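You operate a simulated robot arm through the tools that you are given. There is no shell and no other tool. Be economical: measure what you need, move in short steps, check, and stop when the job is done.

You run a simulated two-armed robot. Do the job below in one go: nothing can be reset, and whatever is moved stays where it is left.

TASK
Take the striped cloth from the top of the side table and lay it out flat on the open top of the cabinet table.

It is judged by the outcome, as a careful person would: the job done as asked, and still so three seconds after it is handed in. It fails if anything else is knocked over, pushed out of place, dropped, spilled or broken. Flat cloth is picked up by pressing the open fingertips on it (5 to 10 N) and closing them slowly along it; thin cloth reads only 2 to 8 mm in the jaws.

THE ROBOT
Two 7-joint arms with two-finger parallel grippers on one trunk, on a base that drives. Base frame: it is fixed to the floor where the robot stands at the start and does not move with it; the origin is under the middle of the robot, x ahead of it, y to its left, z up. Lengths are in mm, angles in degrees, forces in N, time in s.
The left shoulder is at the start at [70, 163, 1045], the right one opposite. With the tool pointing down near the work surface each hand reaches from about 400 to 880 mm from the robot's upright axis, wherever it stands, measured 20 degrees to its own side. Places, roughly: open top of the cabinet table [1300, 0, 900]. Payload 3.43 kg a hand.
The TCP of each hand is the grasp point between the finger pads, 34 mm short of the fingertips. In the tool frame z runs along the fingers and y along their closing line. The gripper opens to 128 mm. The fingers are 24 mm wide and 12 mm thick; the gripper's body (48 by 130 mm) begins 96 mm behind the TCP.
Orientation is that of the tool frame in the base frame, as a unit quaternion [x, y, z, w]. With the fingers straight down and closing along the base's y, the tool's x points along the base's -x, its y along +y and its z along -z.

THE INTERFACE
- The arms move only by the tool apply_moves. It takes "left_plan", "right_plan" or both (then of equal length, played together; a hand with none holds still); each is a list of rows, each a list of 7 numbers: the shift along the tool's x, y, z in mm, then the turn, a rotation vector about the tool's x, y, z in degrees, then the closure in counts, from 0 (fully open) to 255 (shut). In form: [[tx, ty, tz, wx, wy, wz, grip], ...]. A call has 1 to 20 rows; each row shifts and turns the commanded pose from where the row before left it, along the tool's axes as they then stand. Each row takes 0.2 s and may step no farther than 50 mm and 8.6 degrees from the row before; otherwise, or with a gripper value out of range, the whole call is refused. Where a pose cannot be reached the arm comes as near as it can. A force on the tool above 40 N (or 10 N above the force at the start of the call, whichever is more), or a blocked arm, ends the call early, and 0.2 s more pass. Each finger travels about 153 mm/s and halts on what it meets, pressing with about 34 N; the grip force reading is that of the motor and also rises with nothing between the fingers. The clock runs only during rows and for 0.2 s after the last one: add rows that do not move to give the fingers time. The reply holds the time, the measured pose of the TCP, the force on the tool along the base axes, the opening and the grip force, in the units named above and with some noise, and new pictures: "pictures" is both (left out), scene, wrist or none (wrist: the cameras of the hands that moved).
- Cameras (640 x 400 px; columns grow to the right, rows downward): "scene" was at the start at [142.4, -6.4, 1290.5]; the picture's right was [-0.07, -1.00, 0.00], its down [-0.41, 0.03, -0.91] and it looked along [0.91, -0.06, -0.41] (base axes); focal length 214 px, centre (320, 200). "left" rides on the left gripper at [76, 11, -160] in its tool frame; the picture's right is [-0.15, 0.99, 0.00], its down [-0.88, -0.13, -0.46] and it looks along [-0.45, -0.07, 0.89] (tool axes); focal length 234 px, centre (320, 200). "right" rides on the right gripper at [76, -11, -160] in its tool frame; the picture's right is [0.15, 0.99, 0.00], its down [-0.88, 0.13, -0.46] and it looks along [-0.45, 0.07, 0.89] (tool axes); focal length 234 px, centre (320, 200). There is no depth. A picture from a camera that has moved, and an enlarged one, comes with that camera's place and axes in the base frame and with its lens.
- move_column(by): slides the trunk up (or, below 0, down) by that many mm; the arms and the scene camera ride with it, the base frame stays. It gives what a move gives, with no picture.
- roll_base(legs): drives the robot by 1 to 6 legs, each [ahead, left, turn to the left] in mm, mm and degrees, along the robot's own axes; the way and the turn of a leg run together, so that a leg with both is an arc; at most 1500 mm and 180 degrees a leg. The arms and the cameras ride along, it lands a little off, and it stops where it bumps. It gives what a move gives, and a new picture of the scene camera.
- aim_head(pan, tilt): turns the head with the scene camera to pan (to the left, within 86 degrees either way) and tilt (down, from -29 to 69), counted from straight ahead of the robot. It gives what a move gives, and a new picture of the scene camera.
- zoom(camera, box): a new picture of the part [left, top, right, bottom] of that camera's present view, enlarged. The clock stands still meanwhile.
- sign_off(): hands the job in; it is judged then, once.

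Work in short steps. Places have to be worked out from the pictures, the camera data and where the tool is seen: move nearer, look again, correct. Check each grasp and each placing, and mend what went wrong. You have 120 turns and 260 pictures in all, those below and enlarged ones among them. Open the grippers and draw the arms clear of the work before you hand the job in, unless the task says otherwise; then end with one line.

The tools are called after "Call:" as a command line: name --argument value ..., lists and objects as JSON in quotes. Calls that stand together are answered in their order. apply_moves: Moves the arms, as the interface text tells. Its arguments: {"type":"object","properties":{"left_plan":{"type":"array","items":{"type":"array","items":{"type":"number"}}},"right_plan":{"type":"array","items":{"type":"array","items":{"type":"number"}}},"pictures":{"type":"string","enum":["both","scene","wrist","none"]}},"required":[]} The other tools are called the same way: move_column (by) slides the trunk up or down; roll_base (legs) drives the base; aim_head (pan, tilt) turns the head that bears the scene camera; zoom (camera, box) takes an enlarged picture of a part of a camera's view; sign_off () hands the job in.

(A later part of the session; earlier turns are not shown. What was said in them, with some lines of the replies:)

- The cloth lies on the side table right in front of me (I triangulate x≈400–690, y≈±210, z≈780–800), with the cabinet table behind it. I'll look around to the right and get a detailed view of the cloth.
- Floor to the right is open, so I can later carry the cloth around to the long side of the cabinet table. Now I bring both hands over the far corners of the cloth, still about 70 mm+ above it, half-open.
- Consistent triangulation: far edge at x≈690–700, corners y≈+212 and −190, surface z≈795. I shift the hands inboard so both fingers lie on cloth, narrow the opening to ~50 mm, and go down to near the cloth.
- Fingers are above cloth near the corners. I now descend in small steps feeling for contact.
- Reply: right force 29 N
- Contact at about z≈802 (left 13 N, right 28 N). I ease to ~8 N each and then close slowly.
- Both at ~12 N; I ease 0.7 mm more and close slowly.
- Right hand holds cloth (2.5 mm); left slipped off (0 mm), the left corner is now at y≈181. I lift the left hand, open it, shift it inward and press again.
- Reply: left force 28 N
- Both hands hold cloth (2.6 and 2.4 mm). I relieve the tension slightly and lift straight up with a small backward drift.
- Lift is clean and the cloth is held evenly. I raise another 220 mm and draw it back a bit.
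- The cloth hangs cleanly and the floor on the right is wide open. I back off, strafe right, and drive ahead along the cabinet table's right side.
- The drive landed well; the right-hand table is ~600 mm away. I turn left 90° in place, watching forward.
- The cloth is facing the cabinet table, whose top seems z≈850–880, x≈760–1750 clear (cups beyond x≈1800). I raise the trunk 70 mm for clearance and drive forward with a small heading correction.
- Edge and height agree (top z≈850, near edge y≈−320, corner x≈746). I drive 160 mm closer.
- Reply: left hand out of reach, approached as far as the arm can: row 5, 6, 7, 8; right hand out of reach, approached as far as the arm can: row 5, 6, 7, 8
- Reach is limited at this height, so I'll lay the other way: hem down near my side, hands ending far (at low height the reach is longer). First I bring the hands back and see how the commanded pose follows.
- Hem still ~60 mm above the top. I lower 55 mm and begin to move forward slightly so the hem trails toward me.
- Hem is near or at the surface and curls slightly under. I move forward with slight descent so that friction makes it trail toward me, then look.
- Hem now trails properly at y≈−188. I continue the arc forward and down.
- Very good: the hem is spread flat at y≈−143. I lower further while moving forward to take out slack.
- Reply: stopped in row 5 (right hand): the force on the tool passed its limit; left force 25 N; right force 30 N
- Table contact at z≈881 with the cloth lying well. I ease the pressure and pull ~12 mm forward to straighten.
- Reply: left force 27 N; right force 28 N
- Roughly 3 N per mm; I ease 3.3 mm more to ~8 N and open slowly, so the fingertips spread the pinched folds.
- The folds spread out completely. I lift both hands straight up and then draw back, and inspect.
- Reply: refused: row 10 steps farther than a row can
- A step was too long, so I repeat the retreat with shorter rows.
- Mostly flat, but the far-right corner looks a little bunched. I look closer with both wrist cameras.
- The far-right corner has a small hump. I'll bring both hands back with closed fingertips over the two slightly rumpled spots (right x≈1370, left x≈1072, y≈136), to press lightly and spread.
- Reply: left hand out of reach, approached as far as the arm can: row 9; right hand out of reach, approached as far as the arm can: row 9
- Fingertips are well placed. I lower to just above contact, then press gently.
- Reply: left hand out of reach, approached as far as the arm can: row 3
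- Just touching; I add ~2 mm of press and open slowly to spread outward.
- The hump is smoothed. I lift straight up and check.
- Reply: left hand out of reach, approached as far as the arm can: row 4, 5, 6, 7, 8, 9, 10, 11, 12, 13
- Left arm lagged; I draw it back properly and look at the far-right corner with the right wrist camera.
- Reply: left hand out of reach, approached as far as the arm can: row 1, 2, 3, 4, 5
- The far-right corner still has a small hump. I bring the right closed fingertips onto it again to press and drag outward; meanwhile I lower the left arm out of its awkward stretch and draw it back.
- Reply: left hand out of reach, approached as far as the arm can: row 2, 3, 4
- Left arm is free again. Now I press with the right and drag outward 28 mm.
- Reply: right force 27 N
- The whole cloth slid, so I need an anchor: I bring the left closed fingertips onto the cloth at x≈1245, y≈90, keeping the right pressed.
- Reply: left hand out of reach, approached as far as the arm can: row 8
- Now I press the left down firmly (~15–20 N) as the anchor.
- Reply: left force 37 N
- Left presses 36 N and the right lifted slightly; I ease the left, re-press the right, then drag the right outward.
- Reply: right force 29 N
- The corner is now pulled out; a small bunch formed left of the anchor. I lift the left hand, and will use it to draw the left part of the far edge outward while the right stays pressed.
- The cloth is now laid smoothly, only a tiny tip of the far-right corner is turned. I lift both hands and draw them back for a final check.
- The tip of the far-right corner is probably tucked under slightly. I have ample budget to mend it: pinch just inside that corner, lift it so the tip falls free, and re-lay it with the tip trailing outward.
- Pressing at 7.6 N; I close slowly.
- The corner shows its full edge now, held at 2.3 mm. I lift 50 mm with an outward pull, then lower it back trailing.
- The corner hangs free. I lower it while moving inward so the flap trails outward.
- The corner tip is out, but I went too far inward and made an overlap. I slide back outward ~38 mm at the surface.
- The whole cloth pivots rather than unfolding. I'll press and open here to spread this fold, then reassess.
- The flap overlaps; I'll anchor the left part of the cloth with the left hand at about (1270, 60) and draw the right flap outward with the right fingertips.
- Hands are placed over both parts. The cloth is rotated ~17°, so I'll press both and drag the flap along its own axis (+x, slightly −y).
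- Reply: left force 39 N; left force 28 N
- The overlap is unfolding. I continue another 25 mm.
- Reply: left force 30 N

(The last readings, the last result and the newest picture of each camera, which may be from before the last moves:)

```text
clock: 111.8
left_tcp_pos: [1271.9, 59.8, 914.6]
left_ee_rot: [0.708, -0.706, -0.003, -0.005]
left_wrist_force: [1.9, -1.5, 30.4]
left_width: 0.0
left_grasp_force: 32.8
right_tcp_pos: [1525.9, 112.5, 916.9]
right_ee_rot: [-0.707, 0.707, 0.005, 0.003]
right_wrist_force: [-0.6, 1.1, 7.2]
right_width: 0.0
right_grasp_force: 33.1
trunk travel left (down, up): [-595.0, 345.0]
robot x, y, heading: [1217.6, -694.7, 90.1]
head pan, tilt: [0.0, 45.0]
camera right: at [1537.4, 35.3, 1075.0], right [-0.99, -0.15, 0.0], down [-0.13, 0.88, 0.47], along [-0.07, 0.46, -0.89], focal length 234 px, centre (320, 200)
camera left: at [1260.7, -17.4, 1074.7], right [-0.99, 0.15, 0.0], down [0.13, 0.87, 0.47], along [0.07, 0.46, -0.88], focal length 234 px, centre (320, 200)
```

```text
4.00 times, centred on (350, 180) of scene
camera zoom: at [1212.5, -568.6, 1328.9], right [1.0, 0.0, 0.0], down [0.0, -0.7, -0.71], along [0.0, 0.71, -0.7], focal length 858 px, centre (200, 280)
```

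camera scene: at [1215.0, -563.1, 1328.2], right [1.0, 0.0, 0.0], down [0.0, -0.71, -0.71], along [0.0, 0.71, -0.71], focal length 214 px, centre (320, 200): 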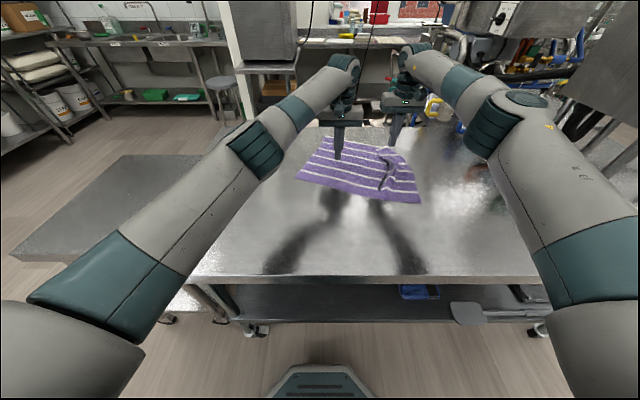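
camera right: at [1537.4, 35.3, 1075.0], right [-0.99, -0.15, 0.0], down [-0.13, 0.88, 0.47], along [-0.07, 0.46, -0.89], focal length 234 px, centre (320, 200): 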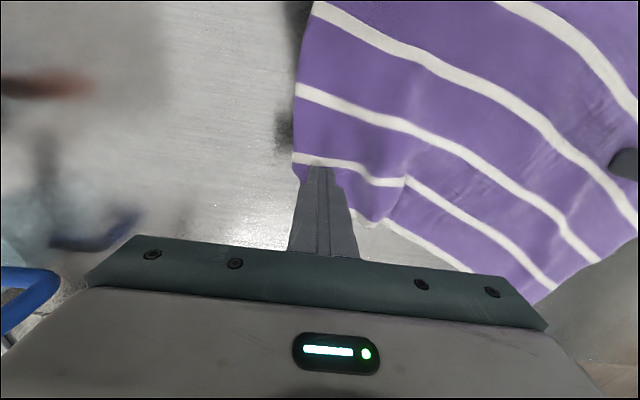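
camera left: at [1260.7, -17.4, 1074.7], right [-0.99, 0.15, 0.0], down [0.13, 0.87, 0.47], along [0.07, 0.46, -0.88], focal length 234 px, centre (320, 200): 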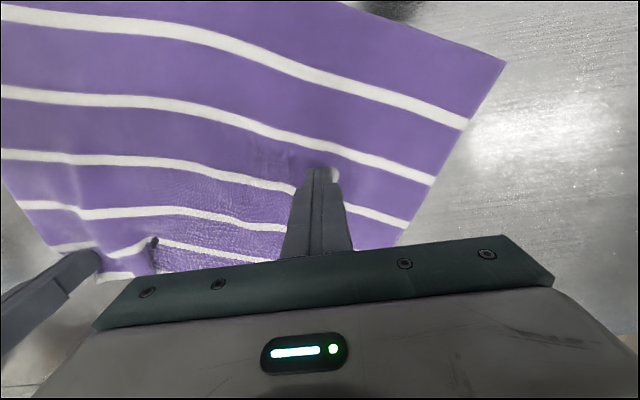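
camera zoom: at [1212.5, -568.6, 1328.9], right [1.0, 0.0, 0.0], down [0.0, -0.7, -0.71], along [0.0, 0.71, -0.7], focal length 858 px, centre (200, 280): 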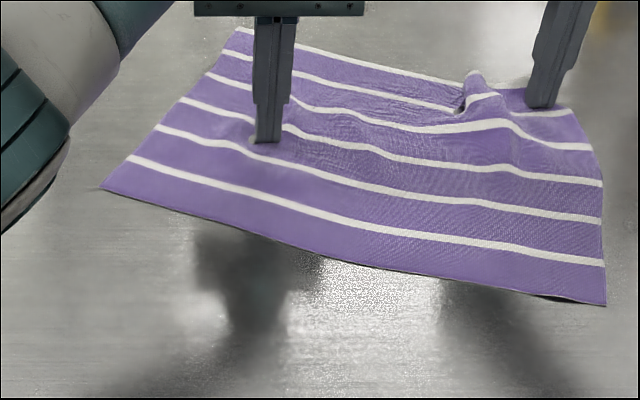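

Only a small pucker remains near the far edge; another 18 mm of pull.

Call:
apply_moves --left_plan '[[0, 0, 0, 0, 0, 0, 255], [0, 0, 0, 0, 0, 0, 255], [0, 0, 0, 0, 0, 0, 255], [0, 0, 0, 0, 0, 0, 255], [0, 0, 0, 0, 0, 0, 255]]' --right_plan '[[0, 0, 1.5, 0, 0, 0, 255], [0, -5, 0, 0, 0, 0, 255], [0, -5, 0, 0, 0, 0, 255], [0, -5, 0, 0, 0, 0, 255], [0, -4, 0, 0, 0, 0, 255]]' --pictures "wrist"

Call:
zoom --camera "scene" --box '[270, 130, 430, 230]'

```text
clock: 113.0
left_tcp_pos: [1271.5, 59.7, 916.0]
left_ee_rot: [0.707, -0.707, -0.004, -0.007]
left_wrist_force: [2.7, 1.7, 27.8]
left_width: 0.1
left_grasp_force: 33.3
right_tcp_pos: [1542.7, 113.9, 916.2]
right_ee_rot: [0.709, -0.706, -0.006, -0.003]
right_wrist_force: [-2.4, 0.4, 13.1]
right_width: 0.1
right_grasp_force: 33.2
trunk travel left (down, up): [-595.0, 345.0]
robot x, y, heading: [1212.5, -695.4, 90.1]
head pan, tilt: [0.0, 45.0]
camera right: at [1554.7, 35.7, 1074.8], right [-0.99, -0.15, 0.0], down [-0.13, 0.87, 0.47], along [-0.07, 0.46, -0.88], focal length 234 px, centre (320, 200)
camera left: at [1260.2, -17.6, 1074.6], right [-0.99, 0.15, 0.0], down [0.13, 0.87, 0.47], along [0.07, 0.46, -0.88], focal length 234 px, centre (320, 200)
```

right: 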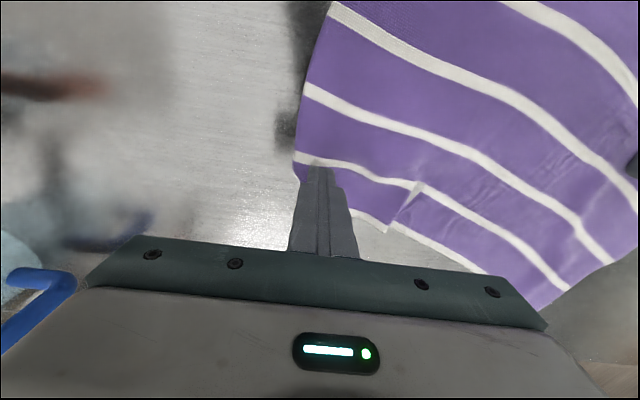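
left: 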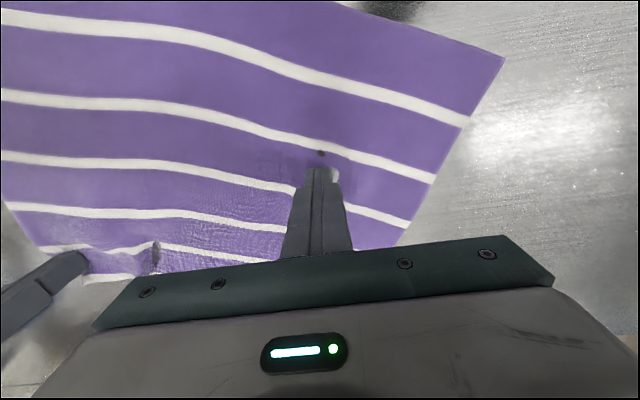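

```text
4.00 times, centred on (350, 180) of scene
camera zoom: at [1211.7, -568.7, 1329.0], right [1.0, 0.0, 0.0], down [0.0, -0.7, -0.71], along [0.0, 0.71, -0.7], focal length 858 px, centre (200, 280)
```

zoom: 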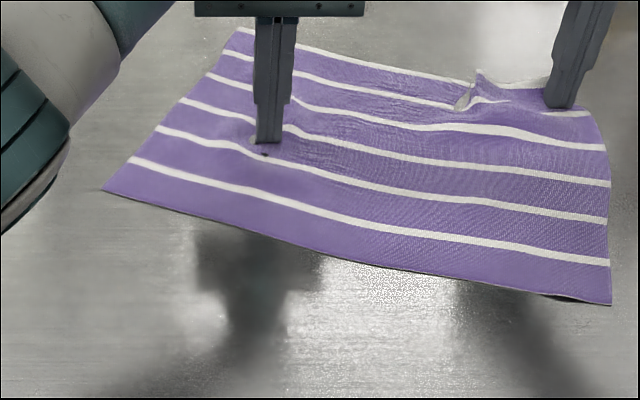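

Call:
apply_moves --left_plan '[[0, 0, 0, 0, 0, 0, 255], [0, 0, 0, 0, 0, 0, 255], [0, 0, 0, 0, 0, 0, 255], [0, 0, 0, 0, 0, 0, 255], [0, 0, 0, 0, 0, 0, 255]]' --right_plan '[[0, -4, 0, 0, 0, 0, 255], [-0.5, -5, 0, 0, 0, 0, 255], [-0.5, -5, 0, 0, 0, 0, 255], [-0.5, -5, 0, 0, 0, 0, 255], [0, -3, 0, 0, 0, 0, 255]]' --pictures "none"

Call:
zoom --camera "scene" --box '[270, 130, 430, 230]'

```text
clock: 114.2
left_tcp_pos: [1272.1, 59.7, 914.5]
left_ee_rot: [-0.707, 0.707, 0.004, 0.006]
left_wrist_force: [3.2, 2.5, 27.1]
left_width: 0.0
left_grasp_force: 33.0
right_tcp_pos: [1564.6, 116.2, 915.1]
right_ee_rot: [0.708, -0.706, -0.005, -0.003]
right_wrist_force: [-3.7, -0.1, 17.8]
right_width: 0.0
right_grasp_force: 33.7
trunk travel left (down, up): [-595.0, 345.0]
robot x, y, heading: [1215.6, -693.1, 90.1]
head pan, tilt: [0.0, 45.0]
```

```text
4.00 times, centred on (350, 180) of scene
camera zoom: at [1211.5, -568.8, 1329.0], right [1.0, 0.0, 0.0], down [0.0, -0.7, -0.71], along [0.0, 0.71, -0.7], focal length 858 px, centre (200, 280)
```

zoom: 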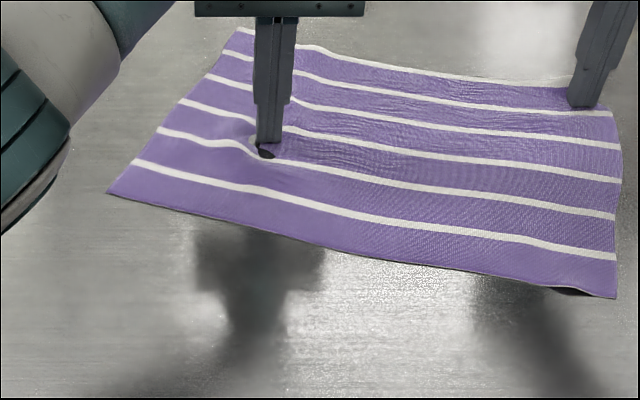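

Excellent: the cloth is fully spread with all corners out. I lift both hands straight up and withdraw.

Call:
apply_moves --left_plan '[[0, 0, -10, 0, 0, 0, 255], [0, 0, -20, 0, 0, 0, 255], [10, 0, -25, 0, 0, 0, 255], [25, 0, -25, 0, 0, 0, 255], [30, 5, -25, 0, 0, 0, 255], [30, 20, -25, 0, 0, 0, 255], [30, 20, -25, 0, 0, 0, 255], [30, 25, -20, 0, 0, 0, 200], [30, 25, -20, 0, 0, 0, 150], [30, 25, -20, 0, 0, 0, 100], [30, 30, -10, 0, 0, 0, 50], [30, 30, 0, 0, 0, 0, 0], [30, 30, 0, 0, 0, 0, 0], [20, 20, 0, 0, 0, 0, 0]]' --right_plan '[[0, 0, -10, 0, 0, 0, 255], [0, 0, -20, 0, 0, 0, 255], [0, 0, -25, 0, 0, 0, 255], [15, 0, -25, 0, 0, 0, 255], [30, 0, -25, 0, 0, 0, 255], [35, 0, -25, 0, 0, 0, 255], [35, 0, -25, 0, 0, 0, 255], [35, 0, -20, 0, 0, 0, 200], [35, 0, -20, 0, 0, 0, 150], [35, 0, -20, 0, 0, 0, 100], [35, 0, -10, 0, 0, 0, 50], [35, 0, 0, 0, 0, 0, 0], [35, 0, 0, 0, 0, 0, 0], [20, 0, 0, 0, 0, 0, 0]]'

Call:
zoom --camera "scene" --box '[270, 130, 430, 230]'

```text
clock: 117.2
left_tcp_pos: [1040.4, -265.9, 1132.3]
left_ee_rot: [0.707, -0.707, -0.002, -0.005]
left_wrist_force: [-0.5, -0.3, 0.4]
left_width: 128.0
left_grasp_force: 0.1
right_tcp_pos: [1566.8, -228.2, 1134.7]
right_ee_rot: [0.708, -0.706, -0.004, -0.001]
right_wrist_force: [-0.6, 0.6, 0.0]
right_width: 128.0
right_grasp_force: 0.0
trunk travel left (down, up): [-595.0, 345.0]
robot x, y, heading: [1211.2, -692.6, 90.2]
head pan, tilt: [0.0, 45.0]
camera scene: at [1212.0, -564.2, 1328.4], right [1.0, 0.0, 0.0], down [0.0, -0.71, -0.71], along [0.0, 0.71, -0.71], focal length 214 px, centre (320, 200)
camera right: at [1578.4, -306.0, 1293.9], right [-0.99, -0.15, 0.0], down [-0.13, 0.88, 0.46], along [-0.07, 0.46, -0.89], focal length 234 px, centre (320, 200)
camera left: at [1029.0, -341.6, 1291.8], right [-0.99, 0.15, 0.0], down [0.13, 0.88, 0.46], along [0.07, 0.46, -0.89], focal length 234 px, centre (320, 200)
```

scene: 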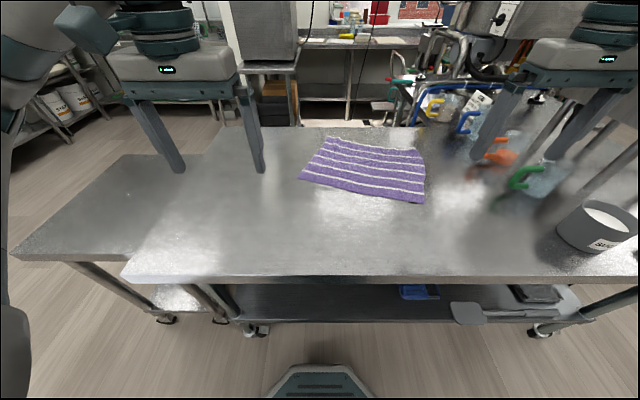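
right: 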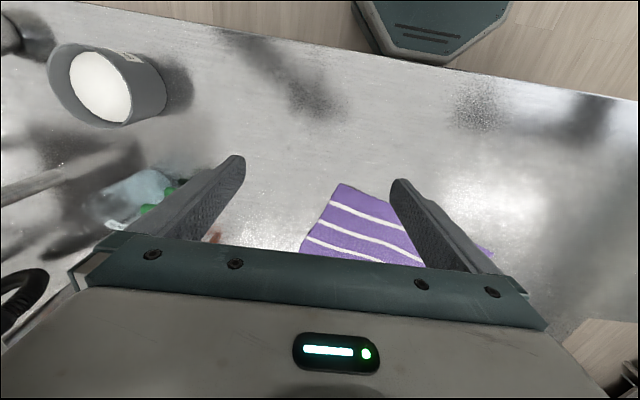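
left: 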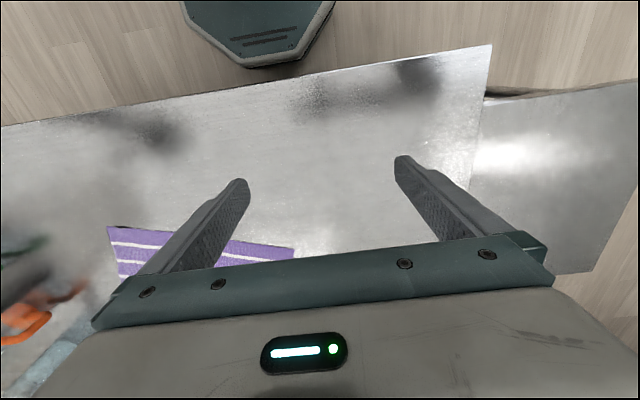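

```text
4.00 times, centred on (350, 180) of scene
camera zoom: at [1212.0, -564.2, 1328.4], right [1.0, 0.0, 0.0], down [0.0, -0.71, -0.71], along [0.0, 0.71, -0.71], focal length 858 px, centre (200, 280)
```

zoom: 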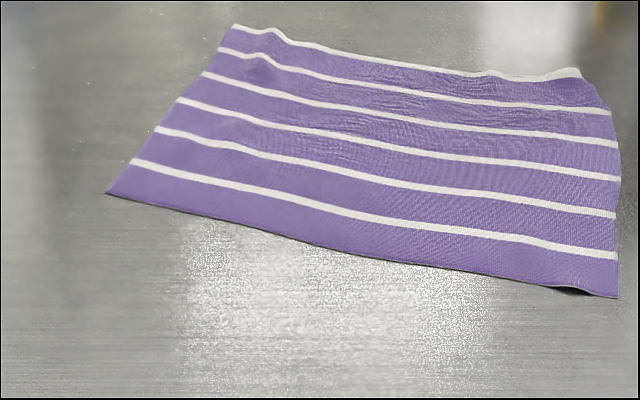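

The cloth lies flat, entirely on the table, with nothing else disturbed. I back the robot off so the arms are clear, and hand in.

Call:
roll_base --legs '[[-300, 0, 0]]'

```text
clock: 119.3
left_tcp_pos: [1042.2, -560.9, 1131.1]
left_ee_rot: [-0.707, 0.707, 0.001, 0.003]
left_wrist_force: [-0.3, -0.9, -0.1]
left_width: 128.1
left_grasp_force: 0.0
right_tcp_pos: [1567.9, -526.0, 1135.9]
right_ee_rot: [0.707, -0.707, -0.004, -0.001]
right_wrist_force: [-0.6, 0.3, 0.4]
right_width: 127.7
right_grasp_force: 0.1
trunk travel left (down, up): [-595.0, 345.0]
robot x, y, heading: [1214.7, -995.3, 89.5]
head pan, tilt: [0.0, 45.0]
camera scene: at [1213.2, -860.7, 1328.3], right [1.0, 0.0, 0.0], down [0.0, -0.71, -0.71], along [0.0, 0.71, -0.71], focal length 214 px, centre (320, 200)
```

scene: 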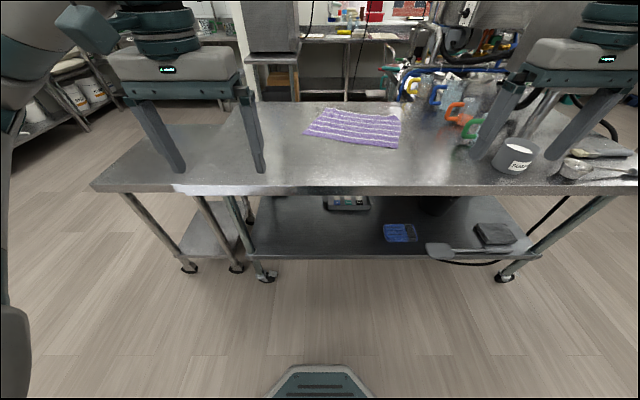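

Everything is in place and the arms are clear; handing in.

Call:
sign_off

```text
The job is handed in.
```

The striped cloth is laid out flat on the open top of the cabinet table, turned about 17° to the table's edge with only slight ripples left; nothing else was disturbed, the grippers are open and the arms are clear.
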